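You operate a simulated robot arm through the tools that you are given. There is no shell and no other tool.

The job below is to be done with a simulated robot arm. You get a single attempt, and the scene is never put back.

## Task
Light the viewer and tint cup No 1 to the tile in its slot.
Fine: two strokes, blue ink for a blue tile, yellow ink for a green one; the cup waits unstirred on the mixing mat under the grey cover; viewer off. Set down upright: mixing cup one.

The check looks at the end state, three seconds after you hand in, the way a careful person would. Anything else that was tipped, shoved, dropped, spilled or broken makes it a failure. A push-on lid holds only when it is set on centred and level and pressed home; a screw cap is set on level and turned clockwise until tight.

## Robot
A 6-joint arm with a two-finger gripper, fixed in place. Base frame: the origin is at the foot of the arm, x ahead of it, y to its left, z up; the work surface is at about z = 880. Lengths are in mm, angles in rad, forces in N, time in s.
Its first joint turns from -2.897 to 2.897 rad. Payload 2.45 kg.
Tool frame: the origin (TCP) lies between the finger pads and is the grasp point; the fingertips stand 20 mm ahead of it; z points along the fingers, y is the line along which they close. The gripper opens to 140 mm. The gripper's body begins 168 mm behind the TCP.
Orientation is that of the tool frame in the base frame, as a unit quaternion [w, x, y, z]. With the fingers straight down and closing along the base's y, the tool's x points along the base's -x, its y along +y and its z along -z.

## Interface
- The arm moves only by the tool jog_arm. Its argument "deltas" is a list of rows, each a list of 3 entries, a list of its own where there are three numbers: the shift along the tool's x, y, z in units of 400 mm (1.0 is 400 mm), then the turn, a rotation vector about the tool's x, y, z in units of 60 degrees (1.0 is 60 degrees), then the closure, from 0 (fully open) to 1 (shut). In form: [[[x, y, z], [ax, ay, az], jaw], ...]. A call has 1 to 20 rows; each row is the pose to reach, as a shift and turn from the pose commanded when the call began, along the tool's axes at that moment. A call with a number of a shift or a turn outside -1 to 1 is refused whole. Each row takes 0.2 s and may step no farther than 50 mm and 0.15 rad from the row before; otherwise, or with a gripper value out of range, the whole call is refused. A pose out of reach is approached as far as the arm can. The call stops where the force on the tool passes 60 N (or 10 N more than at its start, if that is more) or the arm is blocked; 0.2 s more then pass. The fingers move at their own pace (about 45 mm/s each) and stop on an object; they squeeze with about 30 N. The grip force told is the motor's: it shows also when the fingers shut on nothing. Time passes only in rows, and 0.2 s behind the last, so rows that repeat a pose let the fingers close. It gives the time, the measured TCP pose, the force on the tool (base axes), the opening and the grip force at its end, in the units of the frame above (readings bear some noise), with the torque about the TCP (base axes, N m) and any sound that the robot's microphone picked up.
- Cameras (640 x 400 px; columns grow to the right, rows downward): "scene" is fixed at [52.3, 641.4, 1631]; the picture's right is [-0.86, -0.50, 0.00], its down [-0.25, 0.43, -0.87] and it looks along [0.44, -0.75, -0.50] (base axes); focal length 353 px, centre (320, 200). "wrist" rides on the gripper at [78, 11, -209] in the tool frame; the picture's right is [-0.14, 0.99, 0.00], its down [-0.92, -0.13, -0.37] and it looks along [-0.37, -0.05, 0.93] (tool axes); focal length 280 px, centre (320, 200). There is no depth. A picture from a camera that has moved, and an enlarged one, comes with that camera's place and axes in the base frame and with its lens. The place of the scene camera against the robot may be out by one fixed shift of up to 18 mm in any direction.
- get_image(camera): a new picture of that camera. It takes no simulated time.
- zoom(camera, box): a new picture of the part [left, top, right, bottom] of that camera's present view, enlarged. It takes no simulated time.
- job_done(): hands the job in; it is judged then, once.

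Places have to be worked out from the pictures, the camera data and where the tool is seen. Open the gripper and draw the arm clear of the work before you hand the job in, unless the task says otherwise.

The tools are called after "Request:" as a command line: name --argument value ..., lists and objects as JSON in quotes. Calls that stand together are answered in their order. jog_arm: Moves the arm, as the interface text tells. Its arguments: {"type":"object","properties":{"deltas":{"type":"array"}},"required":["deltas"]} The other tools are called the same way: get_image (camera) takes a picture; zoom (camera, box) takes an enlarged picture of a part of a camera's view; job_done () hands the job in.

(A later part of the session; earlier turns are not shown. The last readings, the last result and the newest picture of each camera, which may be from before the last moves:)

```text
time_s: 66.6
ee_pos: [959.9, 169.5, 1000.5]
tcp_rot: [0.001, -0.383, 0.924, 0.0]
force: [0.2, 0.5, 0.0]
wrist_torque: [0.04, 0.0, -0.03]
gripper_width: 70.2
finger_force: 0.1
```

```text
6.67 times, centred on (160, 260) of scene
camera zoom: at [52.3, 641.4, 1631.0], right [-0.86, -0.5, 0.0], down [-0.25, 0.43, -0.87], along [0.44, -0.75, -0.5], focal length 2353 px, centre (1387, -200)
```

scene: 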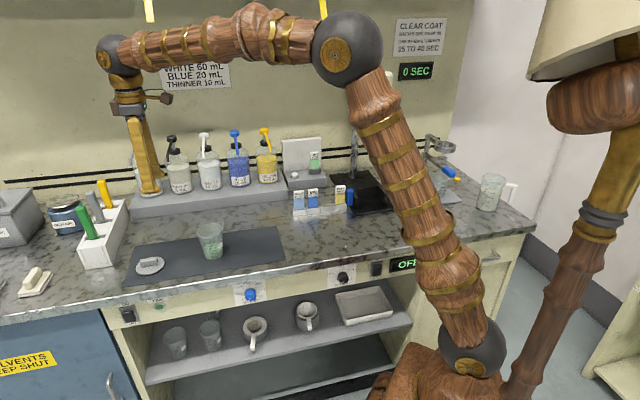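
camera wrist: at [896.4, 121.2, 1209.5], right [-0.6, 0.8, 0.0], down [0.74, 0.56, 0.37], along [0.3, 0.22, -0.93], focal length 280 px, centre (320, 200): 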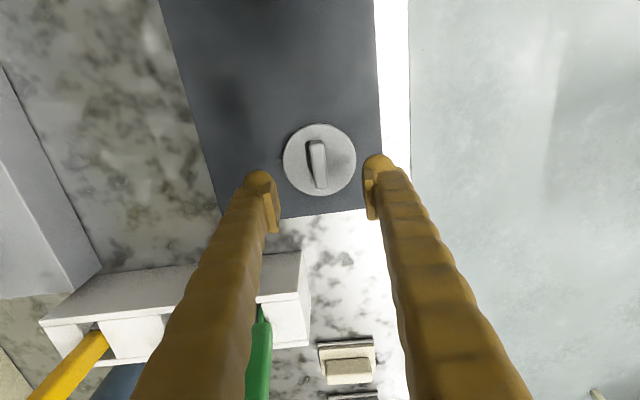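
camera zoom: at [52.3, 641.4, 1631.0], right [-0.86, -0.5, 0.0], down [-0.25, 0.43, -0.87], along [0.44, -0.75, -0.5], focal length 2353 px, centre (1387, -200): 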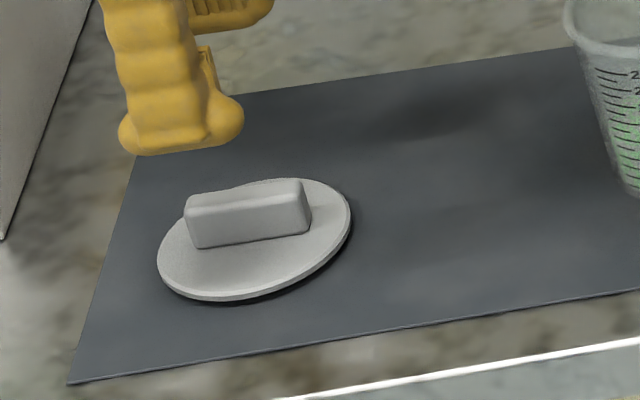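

The bar centre is within about 1 mm of the tool axis. I narrow the jaws to about 44 mm and descend gently until the tips feel the disc, so I know its height.

Request:
jog_arm --deltas '[[[0.0025, -0.0005, 0.05], [0, 0, 0], 0.686], [[0.0025, -0.0005, 0.1], [0, 0, 0], 0.686], [[0.0025, -0.0005, 0.15], [0, 0, 0], 0.686], [[0.0025, -0.0005, 0.1875], [0, 0, 0], 0.686], [[0.0025, -0.0005, 0.2], [0, 0, 0], 0.686], [[0.0025, -0.0005, 0.2], [0, 0, 0], 0.686]]'

Request:
get_image --camera "wrist"

Request:
zoom --camera "scene" --box '[120, 220, 190, 290]'

```text
time_s: 68.0
ee_pos: [960.0, 167.2, 920.8]
tcp_rot: [0.001, -0.383, 0.924, -0.001]
force: [0.2, 0.1, 0.9]
wrist_torque: [0.01, 0.02, 0.03]
gripper_width: 44.0
finger_force: 0.1
```

```text
taken
camera wrist: at [895.5, 119.9, 1129.9], right [-0.6, 0.8, 0.0], down [0.74, 0.56, 0.37], along [0.3, 0.22, -0.93], focal length 280 px, centre (320, 200)
```

wrist: 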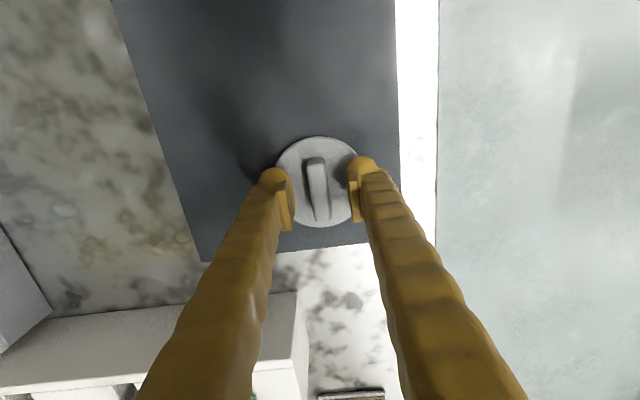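

```text
5.71 times, centred on (155, 255) of scene
camera zoom: at [52.3, 641.4, 1631.0], right [-0.86, -0.5, 0.0], down [-0.25, 0.43, -0.87], along [0.44, -0.75, -0.5], focal length 2017 px, centre (1263, -114)
```

zoom: 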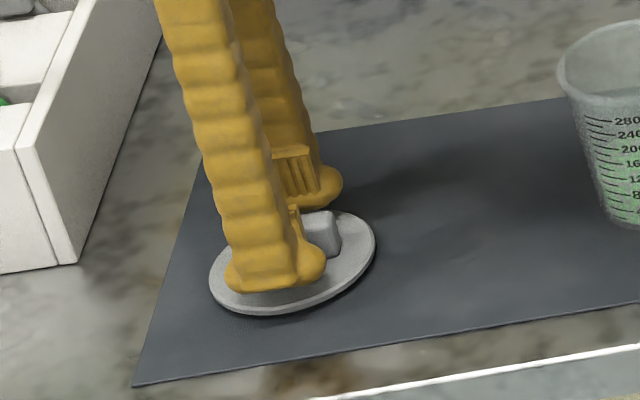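

The fingers straddle the bar, with the tips near z=901. I step down slowly to feel the disc.

Request:
jog_arm --deltas '[[[0, 0, 0.005], [0, 0, 0], 0.686], [[0, 0, 0.01], [0, 0, 0], 0.686], [[0, 0, 0.0125], [0, 0, 0], 0.686], [[0, 0, 0.0125], [0, 0, 0], 0.686]]'

Request:
zoom --camera "scene" --box '[130, 240, 180, 290]'

```text
time_s: 69.0
ee_pos: [959.2, 169.6, 915.9]
tcp_rot: [0.001, -0.383, 0.924, -0.001]
force: [-1.0, 0.8, 0.0]
wrist_torque: [-0.01, 0.03, 0.01]
gripper_width: 44.0
finger_force: 0.0
```

```text
8.00 times, centred on (155, 265) of scene
camera zoom: at [52.3, 641.4, 1631.0], right [-0.86, -0.5, 0.0], down [-0.25, 0.43, -0.87], along [0.44, -0.75, -0.5], focal length 2824 px, centre (1640, -320)
```

zoom: 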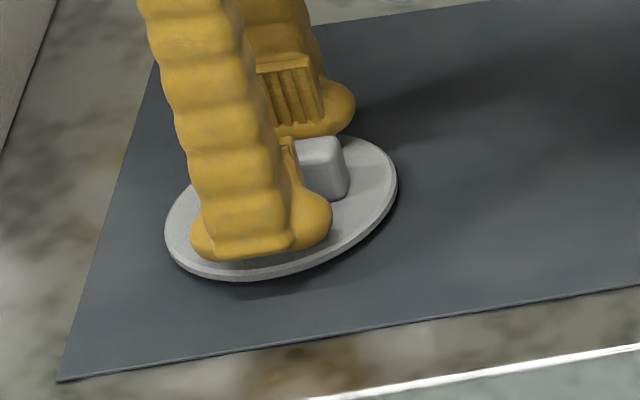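

Still free at z=916. I continue in 1.5–2 mm steps.

Request:
jog_arm --deltas '[[[0, 0, 0.004], [0, 0, 0], 0.686], [[0, 0, 0.008], [0, 0, 0], 0.686], [[0, 0, 0.01], [0, 0, 0], 0.686], [[0, 0, 0.01], [0, 0, 0], 0.686]]'

Request:
zoom --camera "scene" --box '[130, 240, 180, 290]'

```text
time_s: 70.0
ee_pos: [958.5, 168.0, 911.8]
tcp_rot: [0.001, -0.383, 0.924, -0.001]
force: [0.3, -0.1, 1.9]
wrist_torque: [-0.01, 0.02, 0.04]
gripper_width: 43.9
finger_force: 0.0
```

```text
8.00 times, centred on (155, 265) of scene
camera zoom: at [52.3, 641.4, 1631.0], right [-0.86, -0.5, 0.0], down [-0.25, 0.43, -0.87], along [0.44, -0.75, -0.5], focal length 2824 px, centre (1640, -320)
```

zoom: 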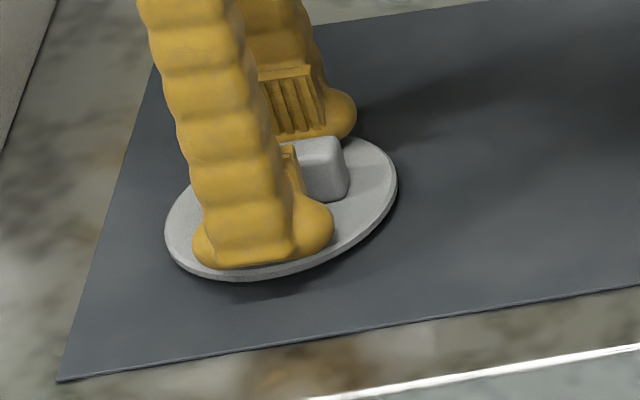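

A light touch (1.9 N) puts the disc top near z≈891. I raise 2 mm and close on the bar.

Request:
jog_arm --deltas '[[[0, 0, -0.005], [0, 0, 0], 0.686], [[0, 0, -0.005], [0, 0, 0], 0.75], [[0, 0, -0.005], [0, 0, 0], 0.82], [[0, 0, -0.005], [0, 0, 0], 0.9], [[0, 0, -0.005], [0, 0, 0], 1.0], [[0, 0, -0.005], [0, 0, 0], 1.0], [[0, 0, -0.005], [0, 0, 0], 1.0]]'

Request:
get_image --camera "wrist"

Request:
zoom --camera "scene" --box '[130, 240, 180, 290]'

```text
time_s: 71.6
ee_pos: [960.9, 167.3, 913.7]
tcp_rot: [0.001, -0.383, 0.924, 0.0]
force: [-0.6, -0.7, -0.3]
wrist_torque: [0.02, 0.01, -0.02]
gripper_width: 14.5
finger_force: 30.0
```

```text
taken
camera wrist: at [895.7, 120.0, 1122.8], right [-0.6, 0.8, 0.0], down [0.74, 0.56, 0.37], along [0.3, 0.22, -0.93], focal length 280 px, centre (320, 200)
```

wrist: 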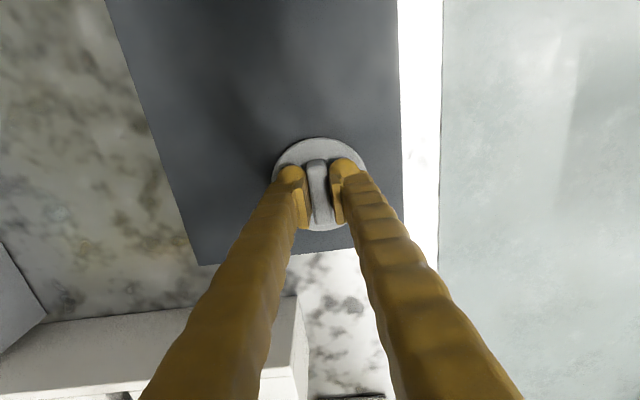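

```text
8.00 times, centred on (155, 265) of scene
camera zoom: at [52.3, 641.4, 1631.0], right [-0.86, -0.5, 0.0], down [-0.25, 0.43, -0.87], along [0.44, -0.75, -0.5], focal length 2824 px, centre (1640, -320)
```

zoom: 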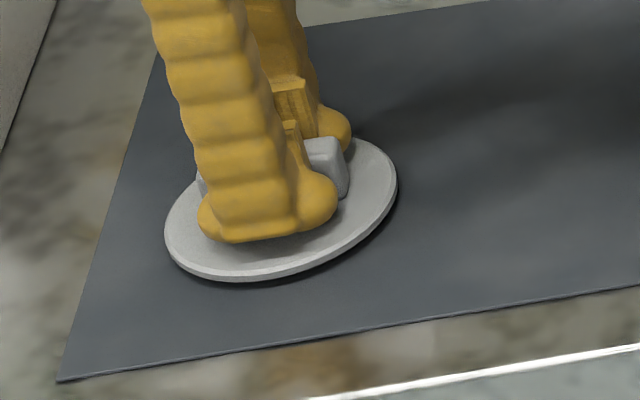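

The bar is held, at 14.5 mm. I lift and check that the cover stays level.

Request:
jog_arm --deltas '[[[0, 0, -0.02], [0, 0, 0], 1.0], [[0, 0, -0.06], [0, 0, 0], 1.0], [[0, 0, -0.12], [0, 0, 0], 1.0], [[0, 0, -0.2], [0, 0, 0], 1.0], [[0, 0, -0.3], [0, 0, 0], 1.0], [[0, 0, -0.375], [0, 0, 0], 1.0], [[0, 0, -0.375], [0, 0, 0], 1.0]]'

Request:
get_image --camera "wrist"

Request:
zoom --camera "scene" --box '[110, 180, 240, 290]'

```text
time_s: 73.2
ee_pos: [958.1, 168.6, 1063.4]
tcp_rot: [0.001, -0.383, 0.924, 0.001]
force: [0.2, 0.0, 0.2]
wrist_torque: [0.0, 0.0, 0.05]
gripper_width: 14.3
finger_force: 30.0
```

```text
taken
camera wrist: at [895.2, 120.5, 1273.1], right [-0.6, 0.8, 0.0], down [0.74, 0.56, 0.37], along [0.3, 0.22, -0.93], focal length 280 px, centre (320, 200)
```

wrist: 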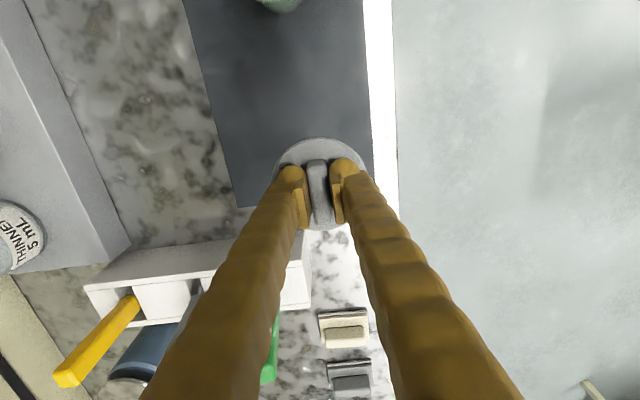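

```text
3.64 times, centred on (175, 235) of scene
camera zoom: at [52.3, 641.4, 1631.0], right [-0.86, -0.5, 0.0], down [-0.25, 0.43, -0.87], along [0.44, -0.75, -0.5], focal length 1284 px, centre (847, 73)
```

zoom: 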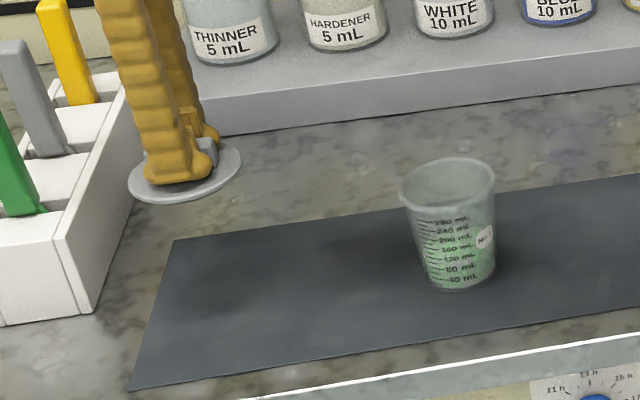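

The cover is off the mat and looks level. I zoom in to measure the disc's centre relative to the tool.

Request:
zoom --camera "wrist" --box '[260, 120, 380, 240]'

Request:
zoom --camera "scene" --box '[135, 200, 185, 245]'

```text
3.33 times, centred on (320, 180) of wrist
camera zoom: at [895.2, 120.5, 1273.1], right [-0.6, 0.8, 0.0], down [0.74, 0.56, 0.37], along [0.3, 0.22, -0.93], focal length 935 px, centre (320, 267)
```

zoom: 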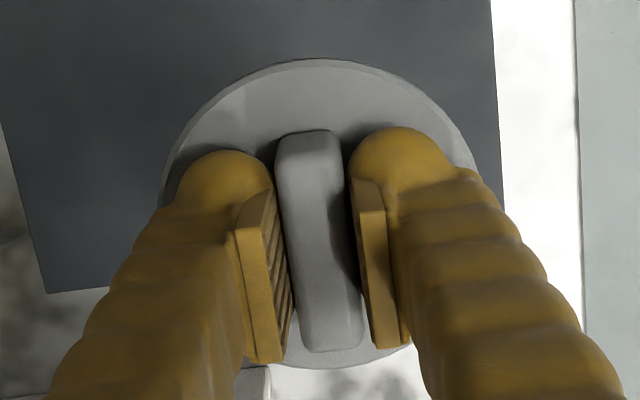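

```text
8.89 times, centred on (160, 222) of scene
camera zoom: at [52.3, 641.4, 1631.0], right [-0.86, -0.5, 0.0], down [-0.25, 0.43, -0.87], along [0.44, -0.75, -0.5], focal length 3137 px, centre (1742, 0)
```

zoom: 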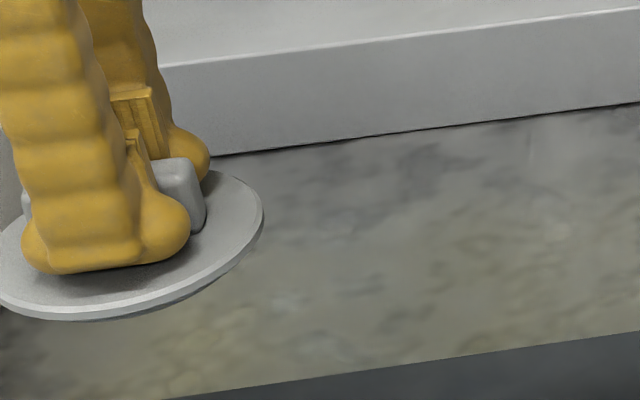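

The disc centre is within about 1.5 mm of the tool axis. I move so the wrist camera is directly above the cup, to measure the rim centre accurately.

Request:
jog_arm --deltas '[[[0.0667, -0.0117, -0.0075], [0, 0, 0], 1.0], [[0.1334, -0.0234, -0.015], [0, 0, 0], 1.0], [[0.2001, -0.0351, -0.0225], [0, 0, 0], 1.0], [[0.2668, -0.0468, -0.03], [0, 0, 0], 1.0], [[0.2668, -0.0468, -0.03], [0, 0, 0], 1.0]]'

Request:
get_image --camera "wrist"

Request:
zoom --camera "wrist" --box '[260, 20, 380, 140]'

Request:
zoom --camera "scene" --box '[130, 170, 250, 280]'

```text
time_s: 74.4
ee_pos: [897.2, 78.2, 1075.8]
tcp_rot: [0.001, -0.383, 0.924, 0.0]
force: [-0.2, 0.7, -0.4]
wrist_torque: [0.01, -0.01, 0.0]
gripper_width: 14.1
finger_force: 30.3
```

```text
taken
camera wrist: at [832.9, 30.5, 1285.3], right [-0.6, 0.8, 0.0], down [0.74, 0.56, 0.37], along [0.3, 0.22, -0.93], focal length 280 px, centre (320, 200)
```

wrist: 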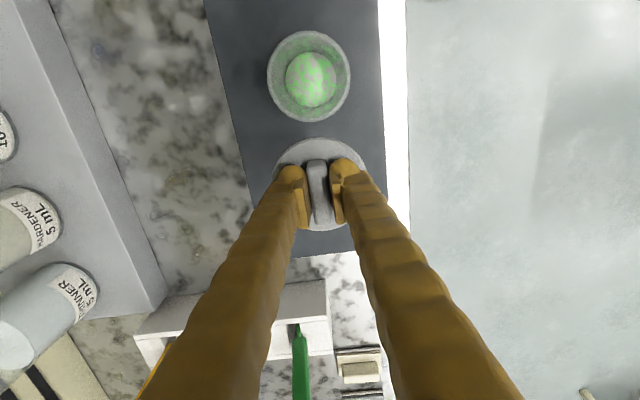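

```text
3.33 times, centred on (320, 80) of wrist
camera zoom: at [832.9, 30.5, 1285.3], right [-0.6, 0.8, 0.0], down [0.74, 0.56, 0.37], along [0.3, 0.22, -0.93], focal length 935 px, centre (320, 600)
```

zoom: 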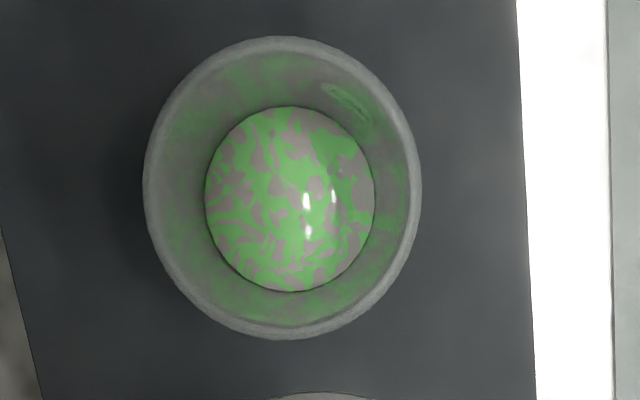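

```text
3.64 times, centred on (190, 225) of scene
camera zoom: at [52.3, 641.4, 1631.0], right [-0.86, -0.5, 0.0], down [-0.25, 0.43, -0.87], along [0.44, -0.75, -0.5], focal length 1284 px, centre (793, 109)
```

zoom: 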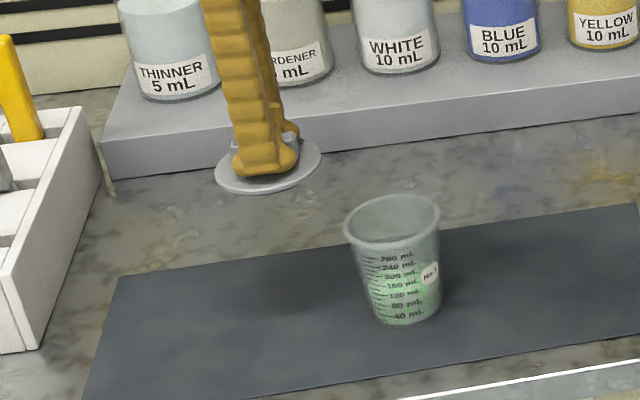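

The rim centre measures 88 mm and 1 mm from the tool axis, at s≈601.6, n≈577 and z≈974, which agrees with where I released the cup. I move the cover over the cup and come down to about 15 mm above seating.

Request:
jog_arm --deltas '[[[0.0541, 0.0007, 0], [0, 0, 0], 1.0], [[0.1083, 0.0014, 0], [0, 0, 0], 1.0], [[0.1624, 0.0021, 0], [0, 0, 0], 1.0], [[0.2165, 0.0028, 0], [0, 0, 0], 1.0], [[0.2165, 0.0028, 0], [0, 0, 0], 1.0], [[0.2165, 0.0028, 0.05], [0, 0, 0], 1.0], [[0.2165, 0.0028, 0.1], [0, 0, 0], 1.0], [[0.2165, 0.0028, 0.125], [0, 0, 0], 1.0], [[0.2165, 0.0028, 0.125], [0, 0, 0], 1.0]]'

Request:
zoom --camera "wrist" --box '[260, 110, 380, 240]'

Request:
zoom --camera "scene" --box '[170, 190, 250, 270]'

```text
time_s: 76.4
ee_pos: [834.9, 19.0, 1023.4]
tcp_rot: [0.001, -0.383, 0.924, 0.0]
force: [0.1, -0.9, 0.3]
wrist_torque: [0.03, 0.02, 0.01]
gripper_width: 14.6
finger_force: 30.1
```

```text
3.08 times, centred on (320, 175) of wrist
camera zoom: at [770.9, -29.1, 1234.7], right [-0.6, 0.8, 0.0], down [0.74, 0.56, 0.37], along [0.3, 0.22, -0.93], focal length 863 px, centre (320, 277)
```

zoom: 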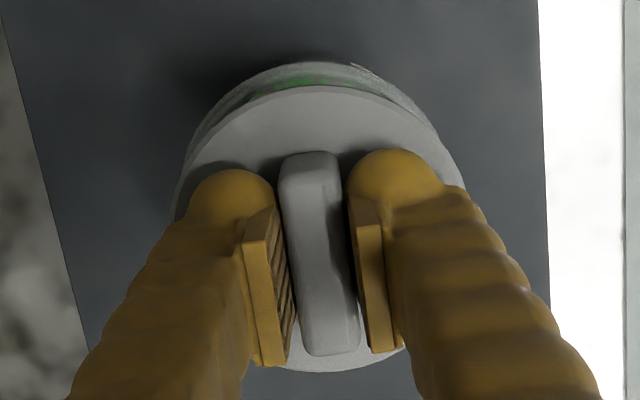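

```text
5.00 times, centred on (210, 230) of scene
camera zoom: at [52.3, 641.4, 1631.0], right [-0.86, -0.5, 0.0], down [-0.25, 0.43, -0.87], along [0.44, -0.75, -0.5], focal length 1765 px, centre (870, 50)
```

zoom: 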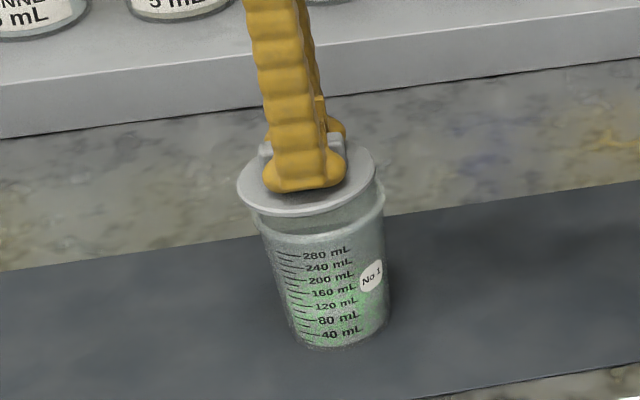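

The cover is nearly over the rim, at TCP s=603.8, n=576.9. I enlarge further to check the remaining offset.

Request:
zoom --camera "scene" --box '[190, 210, 230, 250]'

Request:
zoom --camera "wrist" --box '[280, 120, 360, 180]'

```text
10.00 times, centred on (210, 230) of scene
camera zoom: at [52.3, 641.4, 1631.0], right [-0.86, -0.5, 0.0], down [-0.25, 0.43, -0.87], along [0.44, -0.75, -0.5], focal length 3530 px, centre (1420, -100)
```

zoom: 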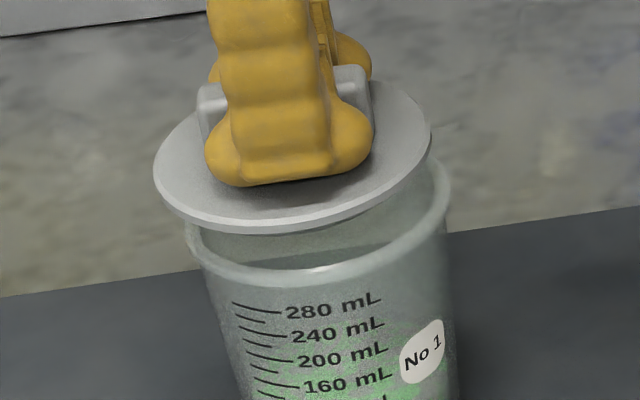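

```text
6.67 times, centred on (320, 150) of wrist
camera zoom: at [770.9, -29.1, 1234.7], right [-0.6, 0.8, 0.0], down [0.74, 0.56, 0.37], along [0.3, 0.22, -0.93], focal length 1869 px, centre (320, 533)
```

zoom: 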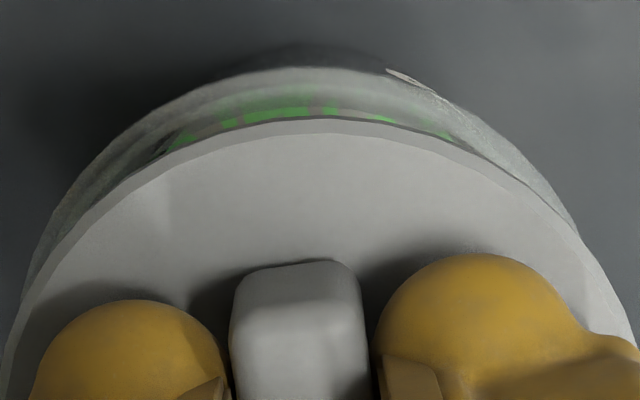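

Working from the rim edges instead of the outline centres shows the cover sits about 4 mm too far in +s; the scene view agrees. I shift 4 mm along tool x and re-check.

Request:
jog_arm --deltas '[[[0.01, 0, 0], [0, 0, 0], 1.0], [[0.01, 0, 0.01], [0, 0, 0], 1.0], [[0.01, 0, 0.02], [0, 0, 0], 1.0], [[0.01, 0, 0.02], [0, 0, 0], 1.0]]'

Request:
zoom --camera "scene" --box '[190, 210, 230, 250]'

Request:
zoom --camera "wrist" --box '[260, 120, 380, 240]'

```text
time_s: 77.4
ee_pos: [832.0, 14.6, 1017.3]
tcp_rot: [0.001, -0.382, 0.924, 0.0]
force: [-0.6, -0.5, -1.0]
wrist_torque: [0.01, 0.0, -0.01]
gripper_width: 14.2
finger_force: 29.7
```

```text
10.00 times, centred on (210, 230) of scene
camera zoom: at [52.3, 641.4, 1631.0], right [-0.86, -0.5, 0.0], down [-0.25, 0.43, -0.87], along [0.44, -0.75, -0.5], focal length 3530 px, centre (1420, -100)
```

zoom: 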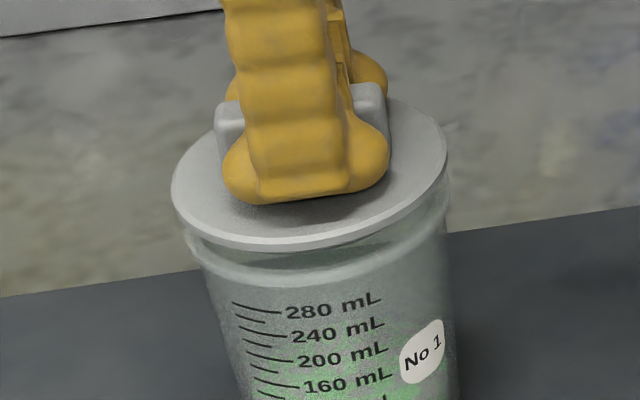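

```text
3.33 times, centred on (320, 180) of wrist
camera zoom: at [768.4, -32.2, 1226.8], right [-0.6, 0.8, 0.0], down [0.74, 0.56, 0.37], along [0.3, 0.22, -0.93], focal length 935 px, centre (320, 267)
```

zoom: 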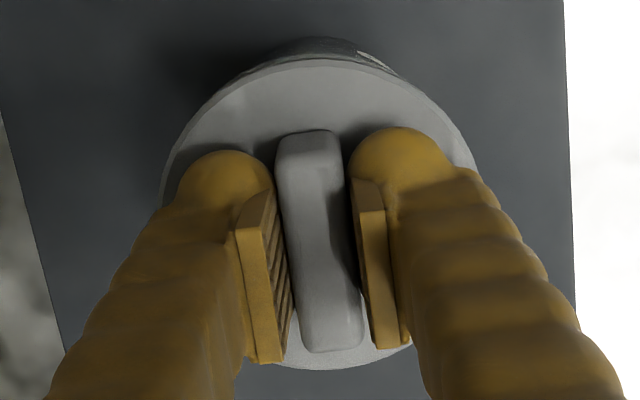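

The centres now agree within about 1 mm in both views. I lower onto the rim in small steps, watching for force.

Request:
jog_arm --deltas '[[[0, 0, 0.005], [0, 0, 0], 1.0], [[0, 0, 0.01], [0, 0, 0], 1.0], [[0, 0, 0.015], [0, 0, 0], 1.0], [[0, 0, 0.02], [0, 0, 0], 1.0], [[0, 0, 0.02], [0, 0, 0], 1.0]]'

Request:
zoom --camera "scene" --box '[190, 210, 230, 250]'

```text
time_s: 78.6
ee_pos: [832.2, 16.5, 1009.1]
tcp_rot: [0.001, -0.383, 0.924, 0.0]
force: [0.5, -1.4, 0.2]
wrist_torque: [-0.02, -0.03, -0.02]
gripper_width: 14.5
finger_force: 30.0
```

```text
10.00 times, centred on (210, 230) of scene
camera zoom: at [52.3, 641.4, 1631.0], right [-0.86, -0.5, 0.0], down [-0.25, 0.43, -0.87], along [0.44, -0.75, -0.5], focal length 3530 px, centre (1420, -100)
```

zoom: 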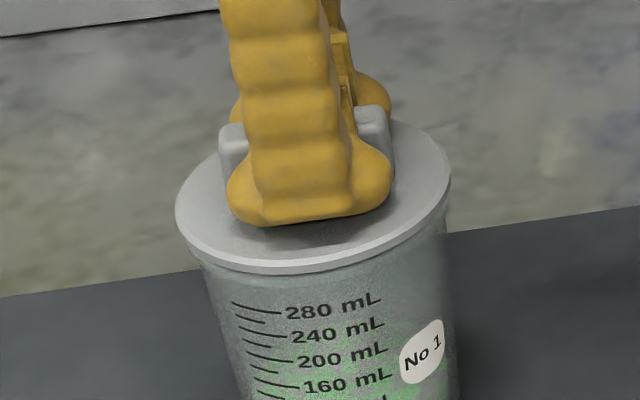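

No force yet at z=1009, and the cover still tracks the rim well. I continue down.

Request:
jog_arm --deltas '[[[0, 0, 0.004], [0, 0, 0], 1.0], [[0, 0, 0.008], [0, 0, 0], 1.0], [[0, 0, 0.012], [0, 0, 0], 1.0], [[0, 0, 0.012], [0, 0, 0], 1.0]]'

Request:
zoom --camera "scene" --box '[190, 210, 230, 250]'

```text
time_s: 79.6
ee_pos: [831.9, 16.1, 1005.6]
tcp_rot: [0.002, -0.383, 0.924, 0.0]
force: [-0.5, 1.5, 25.9]
wrist_torque: [0.11, -0.07, -0.02]
gripper_width: 14.3
finger_force: 29.4
```

```text
10.00 times, centred on (210, 230) of scene
camera zoom: at [52.3, 641.4, 1631.0], right [-0.86, -0.5, 0.0], down [-0.25, 0.43, -0.87], along [0.44, -0.75, -0.5], focal length 3530 px, centre (1420, -100)
```

zoom: 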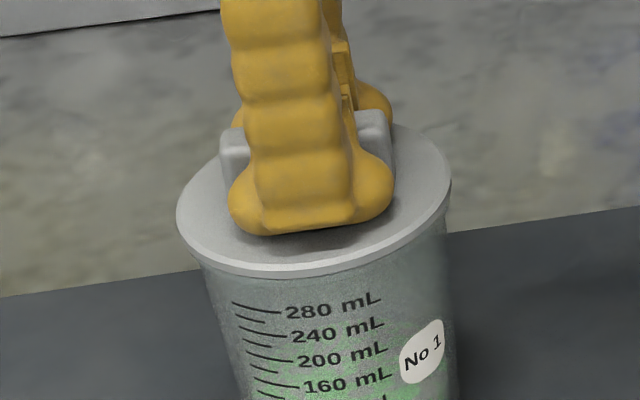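

The cover has met the rim with 26 N. I press on in 1 mm steps to push it home, listening for a click.

Request:
jog_arm --deltas '[[[0, 0, 0.0025], [0, 0, 0], 1.0], [[0, 0, 0.005], [0, 0, 0], 1.0], [[0, 0, 0.0075], [0, 0, 0], 1.0]]'

Request:
zoom --camera "scene" --box '[190, 210, 230, 250]'

Request:
zoom --camera "wrist" --box '[260, 120, 380, 240]'

```text
time_s: 80.4
ee_pos: [832.8, 16.1, 1005.1]
tcp_rot: [0.003, -0.383, 0.924, -0.001]
force: [-0.9, -0.5, 9.1]
wrist_torque: [0.0, 0.18, 0.02]
gripper_width: 14.2
finger_force: 30.1
stopped in row 3: the force on the tool passed its limit at 63 N (the readings are from after the stop); the commanded pose is now the measured one
```

```text
10.00 times, centred on (210, 230) of scene
camera zoom: at [52.3, 641.4, 1631.0], right [-0.86, -0.5, 0.0], down [-0.25, 0.43, -0.87], along [0.44, -0.75, -0.5], focal length 3530 px, centre (1420, -100)
```

zoom: 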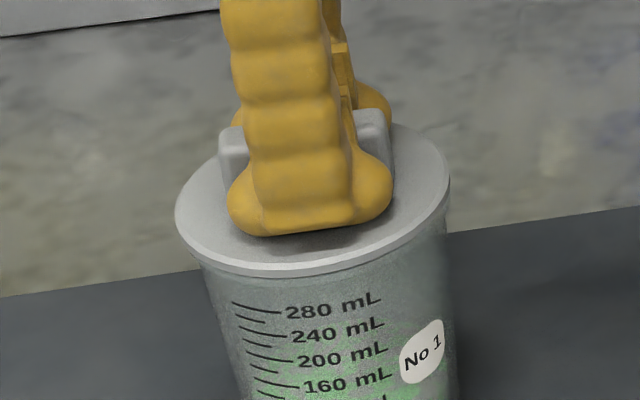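

```text
3.33 times, centred on (320, 180) of wrist
camera zoom: at [768.3, -32.1, 1214.1], right [-0.6, 0.8, 0.0], down [0.74, 0.56, 0.37], along [0.3, 0.22, -0.93], focal length 935 px, centre (320, 267)
```

zoom: 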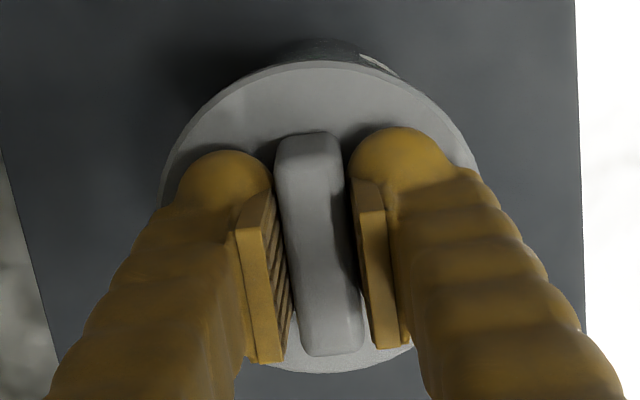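

The press passed 63 N with the tool at z≈1005 and nothing yielding further. To see whether it is seated, I open the jaws gently, rise straight up, and look.

Request:
jog_arm --deltas '[[[0, 0, 0], [0, 0, 0], 0.9], [[0, 0, 0], [0, 0, 0], 0.8], [[0, 0, 0], [0, 0, 0], 0.686], [[0, 0, 0], [0, 0, 0], 0.686], [[0, 0, -0.02], [0, 0, 0], 0.686], [[0, 0, -0.1], [0, 0, 0], 0.686], [[0, 0, -0.2], [0, 0, 0], 0.686], [[0.05, 0, -0.3], [0, 0, 0], 0.686], [[0.05, 0, -0.3], [0, 0, 0], 0.686]]'

Request:
zoom --camera "scene" --box '[185, 205, 235, 265]'

Request:
zoom --camera "wrist" --box '[240, 90, 400, 230]'

```text
time_s: 82.4
ee_pos: [818.8, 3.1, 1125.7]
tcp_rot: [0.003, -0.383, 0.924, -0.001]
force: [1.0, 0.0, 0.1]
wrist_torque: [-0.04, -0.01, -0.02]
gripper_width: 44.0
finger_force: 0.0
```

```text
6.67 times, centred on (210, 235) of scene
camera zoom: at [52.3, 641.4, 1631.0], right [-0.86, -0.5, 0.0], down [-0.25, 0.43, -0.87], along [0.44, -0.75, -0.5], focal length 2353 px, centre (1053, -33)
```

zoom: 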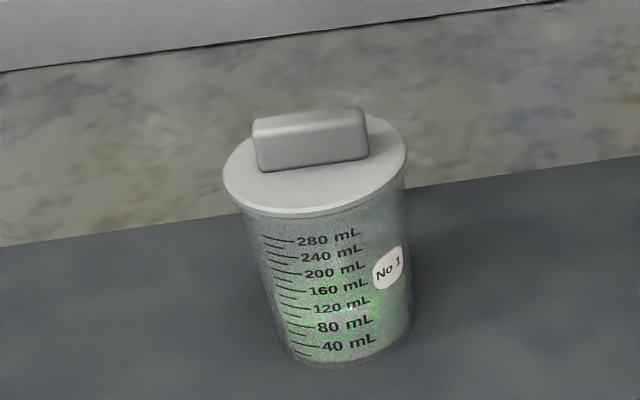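

```text
2.86 times, centred on (320, 160) of wrist
camera zoom: at [754.6, -45.9, 1334.2], right [-0.6, 0.8, 0.0], down [0.74, 0.56, 0.37], along [0.3, 0.22, -0.93], focal length 801 px, centre (320, 314)
```

zoom: 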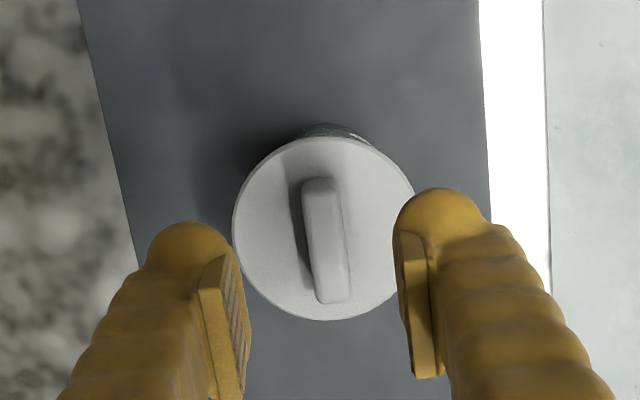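

The cover looks level on the cup. I zoom in close on the lid–rim joint, comparing against how the bare rim looked.

Request:
zoom --camera "scene" --box '[196, 216, 224, 244]'

Request:
get_image --camera "scene"

```text
14.29 times, centred on (210, 230) of scene
camera zoom: at [52.3, 641.4, 1631.0], right [-0.86, -0.5, 0.0], down [-0.25, 0.43, -0.87], along [0.44, -0.75, -0.5], focal length 5042 px, centre (1891, -229)
```

zoom: 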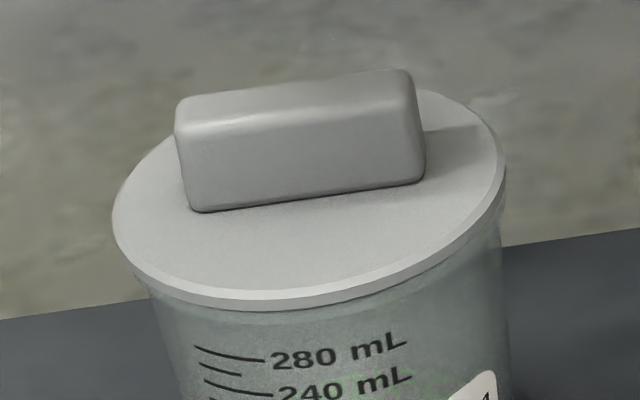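

```text
taken
```

scene: 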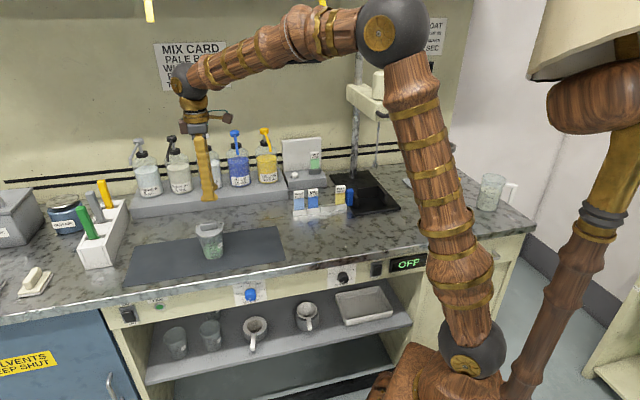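

I need a side view of the joint. I back off toward −s, tilt the tool 60°, and lower, so the wrist camera looks almost horizontally at the lid.

Request:
jog_arm --deltas '[[[0.035, 0, 0], [0, -0.125, 0], 0.686], [[0.07, 0, 0], [0, -0.25, 0], 0.686], [[0.105, 0, 0], [0, -0.375, 0], 0.686], [[0.14, 0, 0], [0, -0.5, 0], 0.686], [[0.175, 0, 0], [0, -0.625, 0], 0.686], [[0.21, 0, 0], [0, -0.75, 0], 0.686], [[0.245, 0, 0], [0, -0.875, 0], 0.686], [[0.278, 0, 0], [0, -1.0, 0], 0.5], [[0.278, 0, 0.1], [0, -1.0, 0], 0.3], [[0.278, 0, 0.2], [0, -1.0, 0], 0.3], [[0.278, 0, 0.289], [0, -1.0, 0], 0.3], [[0.278, 0, 0.289], [0, -1.0, 0], 0.3]]'

Request:
get_image --camera "wrist"

Request:
get_image --camera "scene"

```text
time_s: 85.0
ee_pos: [740.2, -77.4, 1007.8]
tcp_rot: [0.465, -0.332, 0.799, 0.191]
force: [-0.7, -0.4, 0.5]
wrist_torque: [-0.01, 0.02, 0.0]
gripper_width: 97.9
finger_force: 0.0
```

```text
taken
camera wrist: at [576.4, -225.7, 1044.7], right [-0.65, 0.75, 0.12], down [0.19, 0.01, 0.98], along [0.73, 0.66, -0.14], focal length 280 px, centre (320, 200)
```

wrist: 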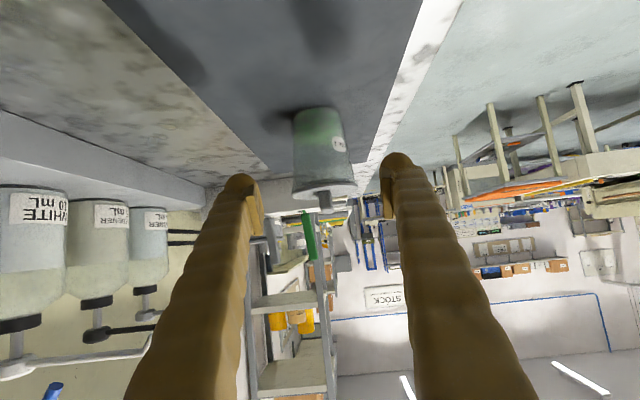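

```text
taken
```

scene: 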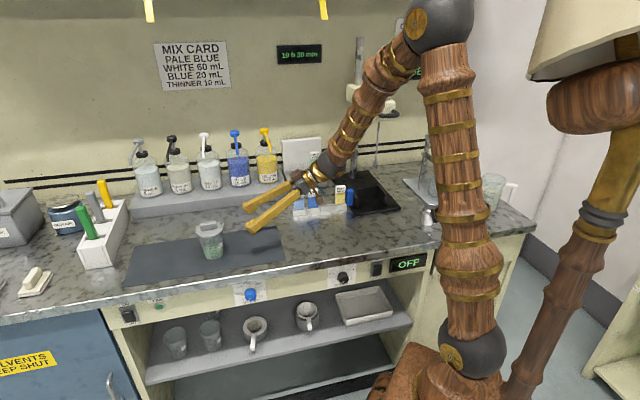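

Nothing was touched. I zoom in on the cup's top edge in this near-horizontal view.

Request:
zoom --camera "wrist" --box '[285, 165, 365, 215]'

Request:
zoom --camera "wrist" --box '[280, 95, 370, 215]'

Request:
zoom --camera "scene" --box '[220, 150, 380, 250]'

```text
8.00 times, centred on (325, 190) of wrist
camera zoom: at [576.4, -225.7, 1044.7], right [-0.65, 0.75, 0.12], down [0.19, 0.01, 0.98], along [0.73, 0.66, -0.14], focal length 2243 px, centre (280, 280)
```

zoom: 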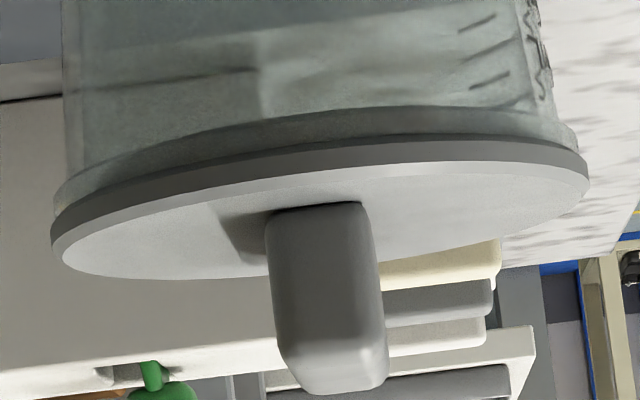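

```text
3.33 times, centred on (325, 155) of wrist
camera zoom: at [576.4, -225.7, 1044.7], right [-0.65, 0.75, 0.12], down [0.19, 0.01, 0.98], along [0.73, 0.66, -0.14], focal length 935 px, centre (303, 350)
```

zoom: 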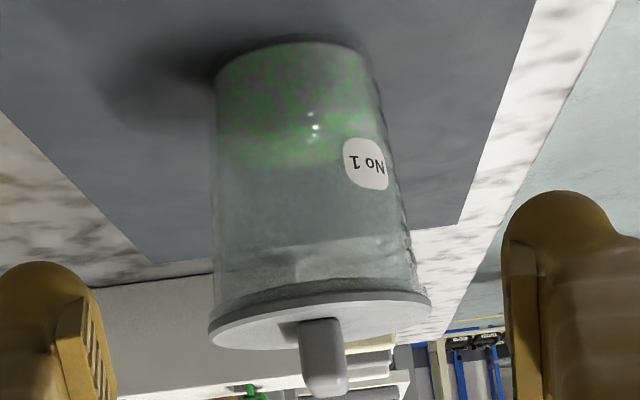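

```text
4.00 times, centred on (300, 200) of scene
camera zoom: at [52.3, 641.4, 1631.0], right [-0.86, -0.5, 0.0], down [-0.25, 0.43, -0.87], along [0.44, -0.75, -0.5], focal length 1412 px, centre (400, 200)
```

zoom: 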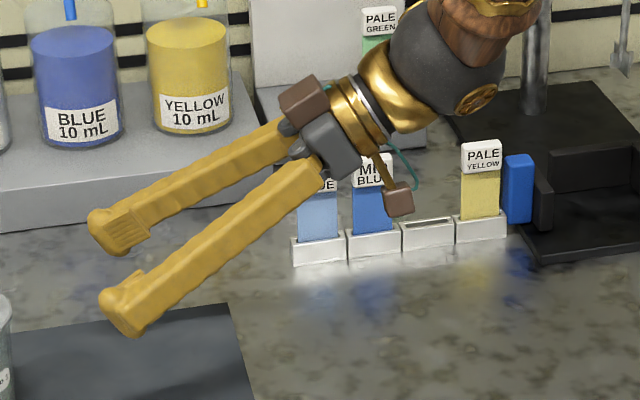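

The side view shows the disc lying flush and level on the rim bead all round, overhanging evenly, with no gap. To be sure it holds, I go back over it, re-grip the bar, and do a very small lift test.

Request:
jog_arm --deltas '[[[-0.0852, 0, -0.0492], [0, 0, 0], 0.686], [[-0.1703, 0, -0.0983], [0, 0, 0], 0.686], [[-0.2555, 0, -0.1475], [0, 0, 0], 0.686], [[-0.276, 0.0003, -0.112], [0, 0.125, 0], 0.686], [[-0.2965, 0.0006, -0.0764], [0, 0.25, 0], 0.686], [[-0.3171, 0.0009, -0.0409], [0, 0.375, 0], 0.686], [[-0.3376, 0.0012, -0.0053], [0, 0.5, 0], 0.686], [[-0.3581, 0.0015, 0.0302], [0, 0.625, 0], 0.686], [[-0.3786, 0.0018, 0.0657], [0, 0.75, 0], 0.686], [[-0.3992, 0.0021, 0.1013], [0, 0.875, 0], 0.686], [[-0.4197, 0.0025, 0.1368], [0, 1.0, 0], 0.686], [[-0.4197, 0.0025, 0.1368], [0, 1.0, 0], 0.686]]'

Request:
zoom --camera "wrist" --box '[240, 90, 400, 230]'

```text
time_s: 87.6
ee_pos: [831.5, 17.0, 1126.2]
tcp_rot: [0.001, -0.383, 0.924, 0.0]
force: [-0.1, 0.7, 0.0]
wrist_torque: [-0.03, -0.01, 0.0]
gripper_width: 43.8
finger_force: 0.1
```

```text
2.86 times, centred on (320, 160) of wrist
camera zoom: at [767.7, -30.6, 1335.9], right [-0.6, 0.8, 0.0], down [0.74, 0.56, 0.37], along [0.3, 0.22, -0.93], focal length 801 px, centre (320, 314)
```

zoom: 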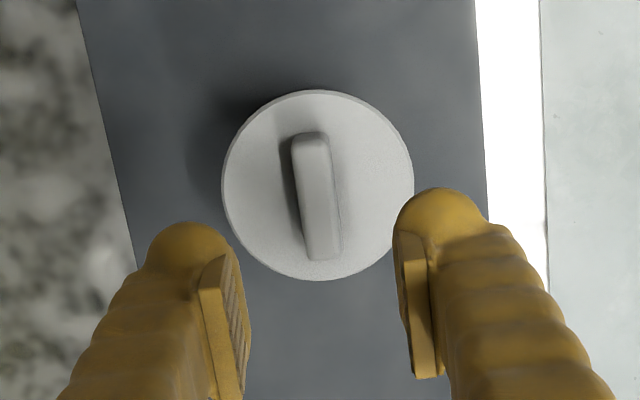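

I'm aligned over the bar. I descend to the earlier grip height and close.

Request:
jog_arm --deltas '[[[0, 0, 0.1], [0, 0, 0], 0.686], [[0, 0, 0.2], [0, 0, 0], 0.686], [[0, 0, 0.27], [0, 0, 0], 0.686], [[0, 0, 0.2963], [0, 0, 0], 0.686], [[0, 0, 0.2963], [0, 0, 0], 0.78], [[0, 0, 0.2963], [0, 0, 0], 0.86], [[0, 0, 0.2963], [0, 0, 0], 0.95], [[0, 0, 0.2963], [0, 0, 0], 1.0], [[0, 0, 0.2963], [0, 0, 0], 1.0]]'

Request:
zoom --camera "scene" --box '[180, 205, 240, 265]'

```text
time_s: 89.6
ee_pos: [833.8, 18.1, 1007.0]
tcp_rot: [0.002, -0.383, 0.924, -0.001]
force: [-0.3, 0.0, 0.0]
wrist_torque: [-0.04, 0.0, 0.02]
gripper_width: 14.1
finger_force: 29.8
```

```text
6.67 times, centred on (210, 235) of scene
camera zoom: at [52.3, 641.4, 1631.0], right [-0.86, -0.5, 0.0], down [-0.25, 0.43, -0.87], along [0.44, -0.75, -0.5], focal length 2353 px, centre (1053, -33)
```

zoom: 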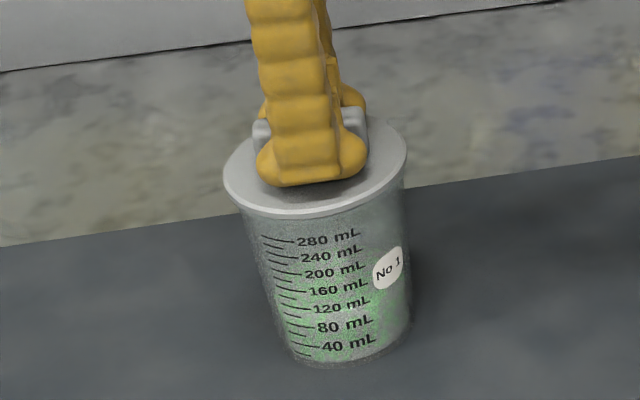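

The bar is gripped. I lift just 3 mm, slowly, and see whether the cup comes with the cover.

Request:
jog_arm --deltas '[[[0, 0, -0.0025], [0, 0, 0], 1.0], [[0, 0, -0.005], [0, 0, 0], 1.0], [[0, 0, -0.0075], [0, 0, 0], 1.0], [[0, 0, -0.0075], [0, 0, 0], 1.0]]'

Request:
zoom --camera "scene" --box '[180, 205, 240, 265]'

Request:
zoom --camera "scene" --box '[196, 216, 224, 244]'

```text
time_s: 90.6
ee_pos: [832.9, 17.9, 1012.2]
tcp_rot: [0.002, -0.384, 0.923, -0.002]
force: [-1.4, -0.7, 0.1]
wrist_torque: [-0.02, 0.0, 0.0]
gripper_width: 14.2
finger_force: 29.8
```

```text
6.67 times, centred on (210, 235) of scene
camera zoom: at [52.3, 641.4, 1631.0], right [-0.86, -0.5, 0.0], down [-0.25, 0.43, -0.87], along [0.44, -0.75, -0.5], focal length 2353 px, centre (1053, -33)
```

zoom: 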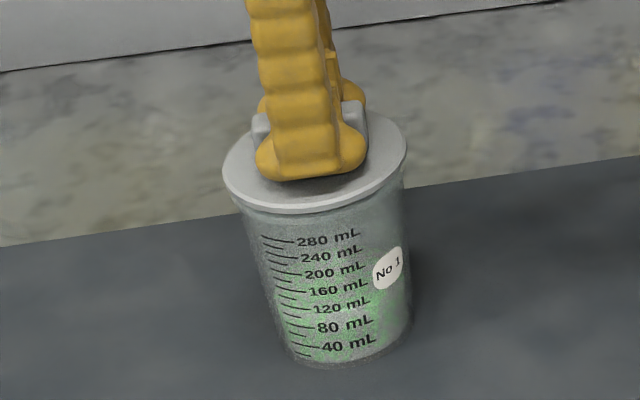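

```text
14.29 times, centred on (210, 230) of scene
camera zoom: at [52.3, 641.4, 1631.0], right [-0.86, -0.5, 0.0], down [-0.25, 0.43, -0.87], along [0.44, -0.75, -0.5], focal length 5042 px, centre (1891, -229)
```

zoom: 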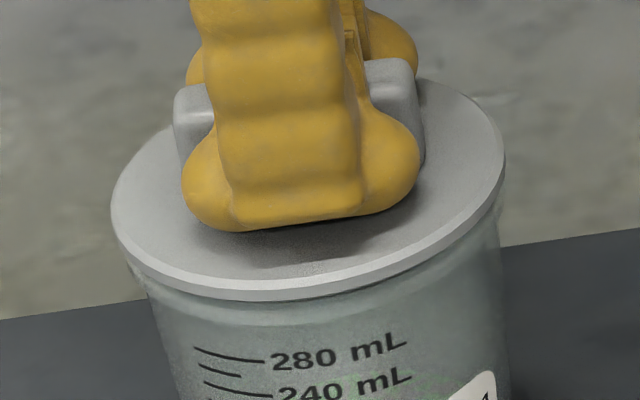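

The cup's graduations did not move while the cover rose, so the cover came off freely: it is not holding. I raise it further and measure the bare rim against the disc more closely.

Request:
jog_arm --deltas '[[[0, 0, -0.025], [0, 0, 0], 1.0], [[0, 0, -0.05], [0, 0, 0], 1.0], [[0, 0, -0.05], [0, 0, 0], 1.0]]'

Request:
zoom --camera "scene" --box '[194, 212, 226, 244]'

Request:
zoom --camera "scene" --box '[197, 225, 217, 245]'

```text
time_s: 91.4
ee_pos: [832.3, 17.0, 1030.2]
tcp_rot: [0.002, -0.382, 0.924, -0.001]
force: [-0.1, -0.4, -0.1]
wrist_torque: [-0.01, -0.02, 0.01]
gripper_width: 14.2
finger_force: 30.1
```

```text
12.50 times, centred on (210, 228) of scene
camera zoom: at [52.3, 641.4, 1631.0], right [-0.86, -0.5, 0.0], down [-0.25, 0.43, -0.87], along [0.44, -0.75, -0.5], focal length 4412 px, centre (1695, -150)
```

zoom: 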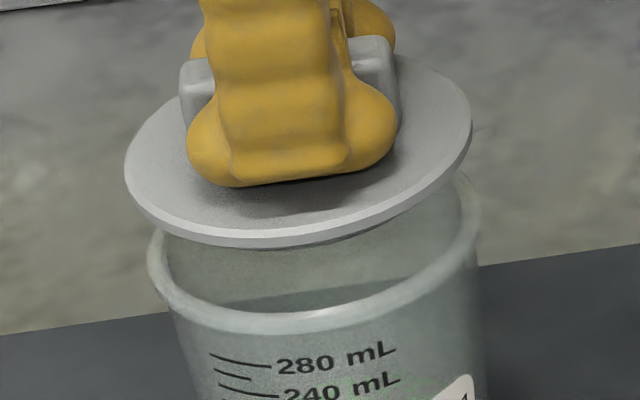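

```text
16.00 times, centred on (207, 235) of scene
camera zoom: at [52.3, 641.4, 1631.0], right [-0.86, -0.5, 0.0], down [-0.25, 0.43, -0.87], along [0.44, -0.75, -0.5], focal length 5647 px, centre (2128, -360)
```

zoom: 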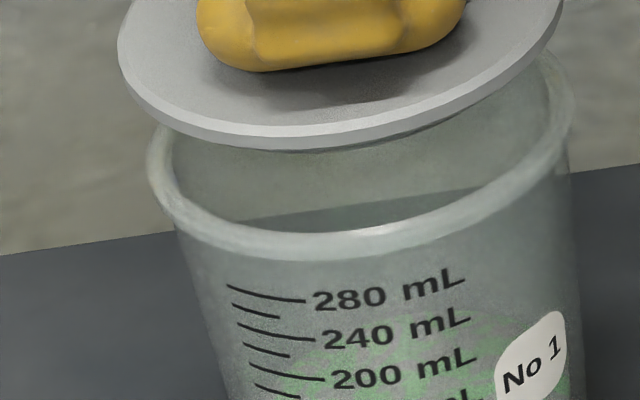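

Close up, a plug is visible under the disc, and the centres agree within about 1 mm. I set the cover back on, press harder, and hold the press for longer this time.

Request:
jog_arm --deltas '[[[0, 0, 0.025], [0, 0, 0], 1.0], [[0, 0, 0.045], [0, 0, 0], 1.0], [[0, 0, 0.0525], [0, 0, 0], 1.0], [[0, 0, 0.0575], [0, 0, 0], 1.0], [[0, 0, 0.0625], [0, 0, 0], 1.0], [[0, 0, 0.065], [0, 0, 0], 1.0], [[0, 0, 0.065], [0, 0, 0], 1.0], [[0, 0, 0.065], [0, 0, 0], 1.0]]'

Request:
zoom --camera "scene" --box '[197, 225, 217, 245]'

```text
time_s: 93.2
ee_pos: [833.5, 17.8, 1006.2]
tcp_rot: [0.004, -0.384, 0.923, -0.001]
force: [0.5, 0.2, 25.7]
wrist_torque: [0.09, -0.08, 0.0]
gripper_width: 14.0
finger_force: 29.6
```

```text
16.00 times, centred on (207, 235) of scene
camera zoom: at [52.3, 641.4, 1631.0], right [-0.86, -0.5, 0.0], down [-0.25, 0.43, -0.87], along [0.44, -0.75, -0.5], focal length 5647 px, centre (2128, -360)
```

zoom: 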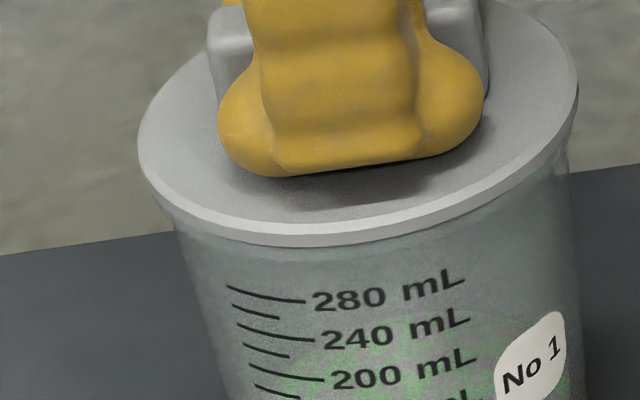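

The cover is centred and its lower edge is at the height expected for flush seating. I push on further, in finer steps, up to the force limit.

Request:
jog_arm --deltas '[[[0, 0, 0.00125], [0, 0, 0], 1.0], [[0, 0, 0.0025], [0, 0, 0], 1.0], [[0, 0, 0.00375], [0, 0, 0], 1.0], [[0, 0, 0.00375], [0, 0, 0], 1.0], [[0, 0, 0.00375], [0, 0, 0], 1.0]]'

Request:
zoom --camera "scene" --box '[197, 225, 217, 245]'

```text
time_s: 94.4
ee_pos: [832.3, 16.2, 1005.3]
tcp_rot: [0.003, -0.383, 0.924, 0.0]
force: [2.1, 0.0, 48.0]
wrist_torque: [0.05, 0.01, -0.01]
gripper_width: 14.5
finger_force: 29.9
```

```text
16.00 times, centred on (207, 235) of scene
camera zoom: at [52.3, 641.4, 1631.0], right [-0.86, -0.5, 0.0], down [-0.25, 0.43, -0.87], along [0.44, -0.75, -0.5], focal length 5647 px, centre (2128, -360)
```

zoom: 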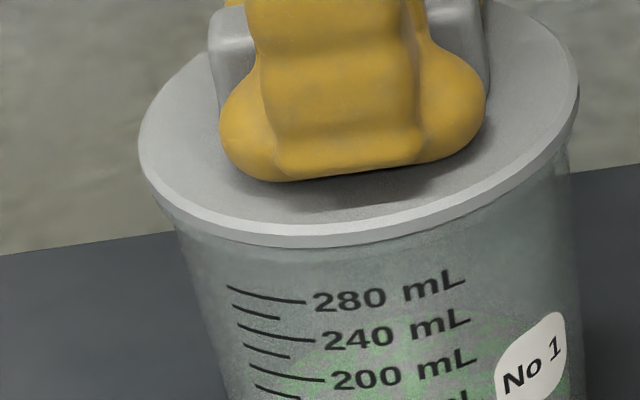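

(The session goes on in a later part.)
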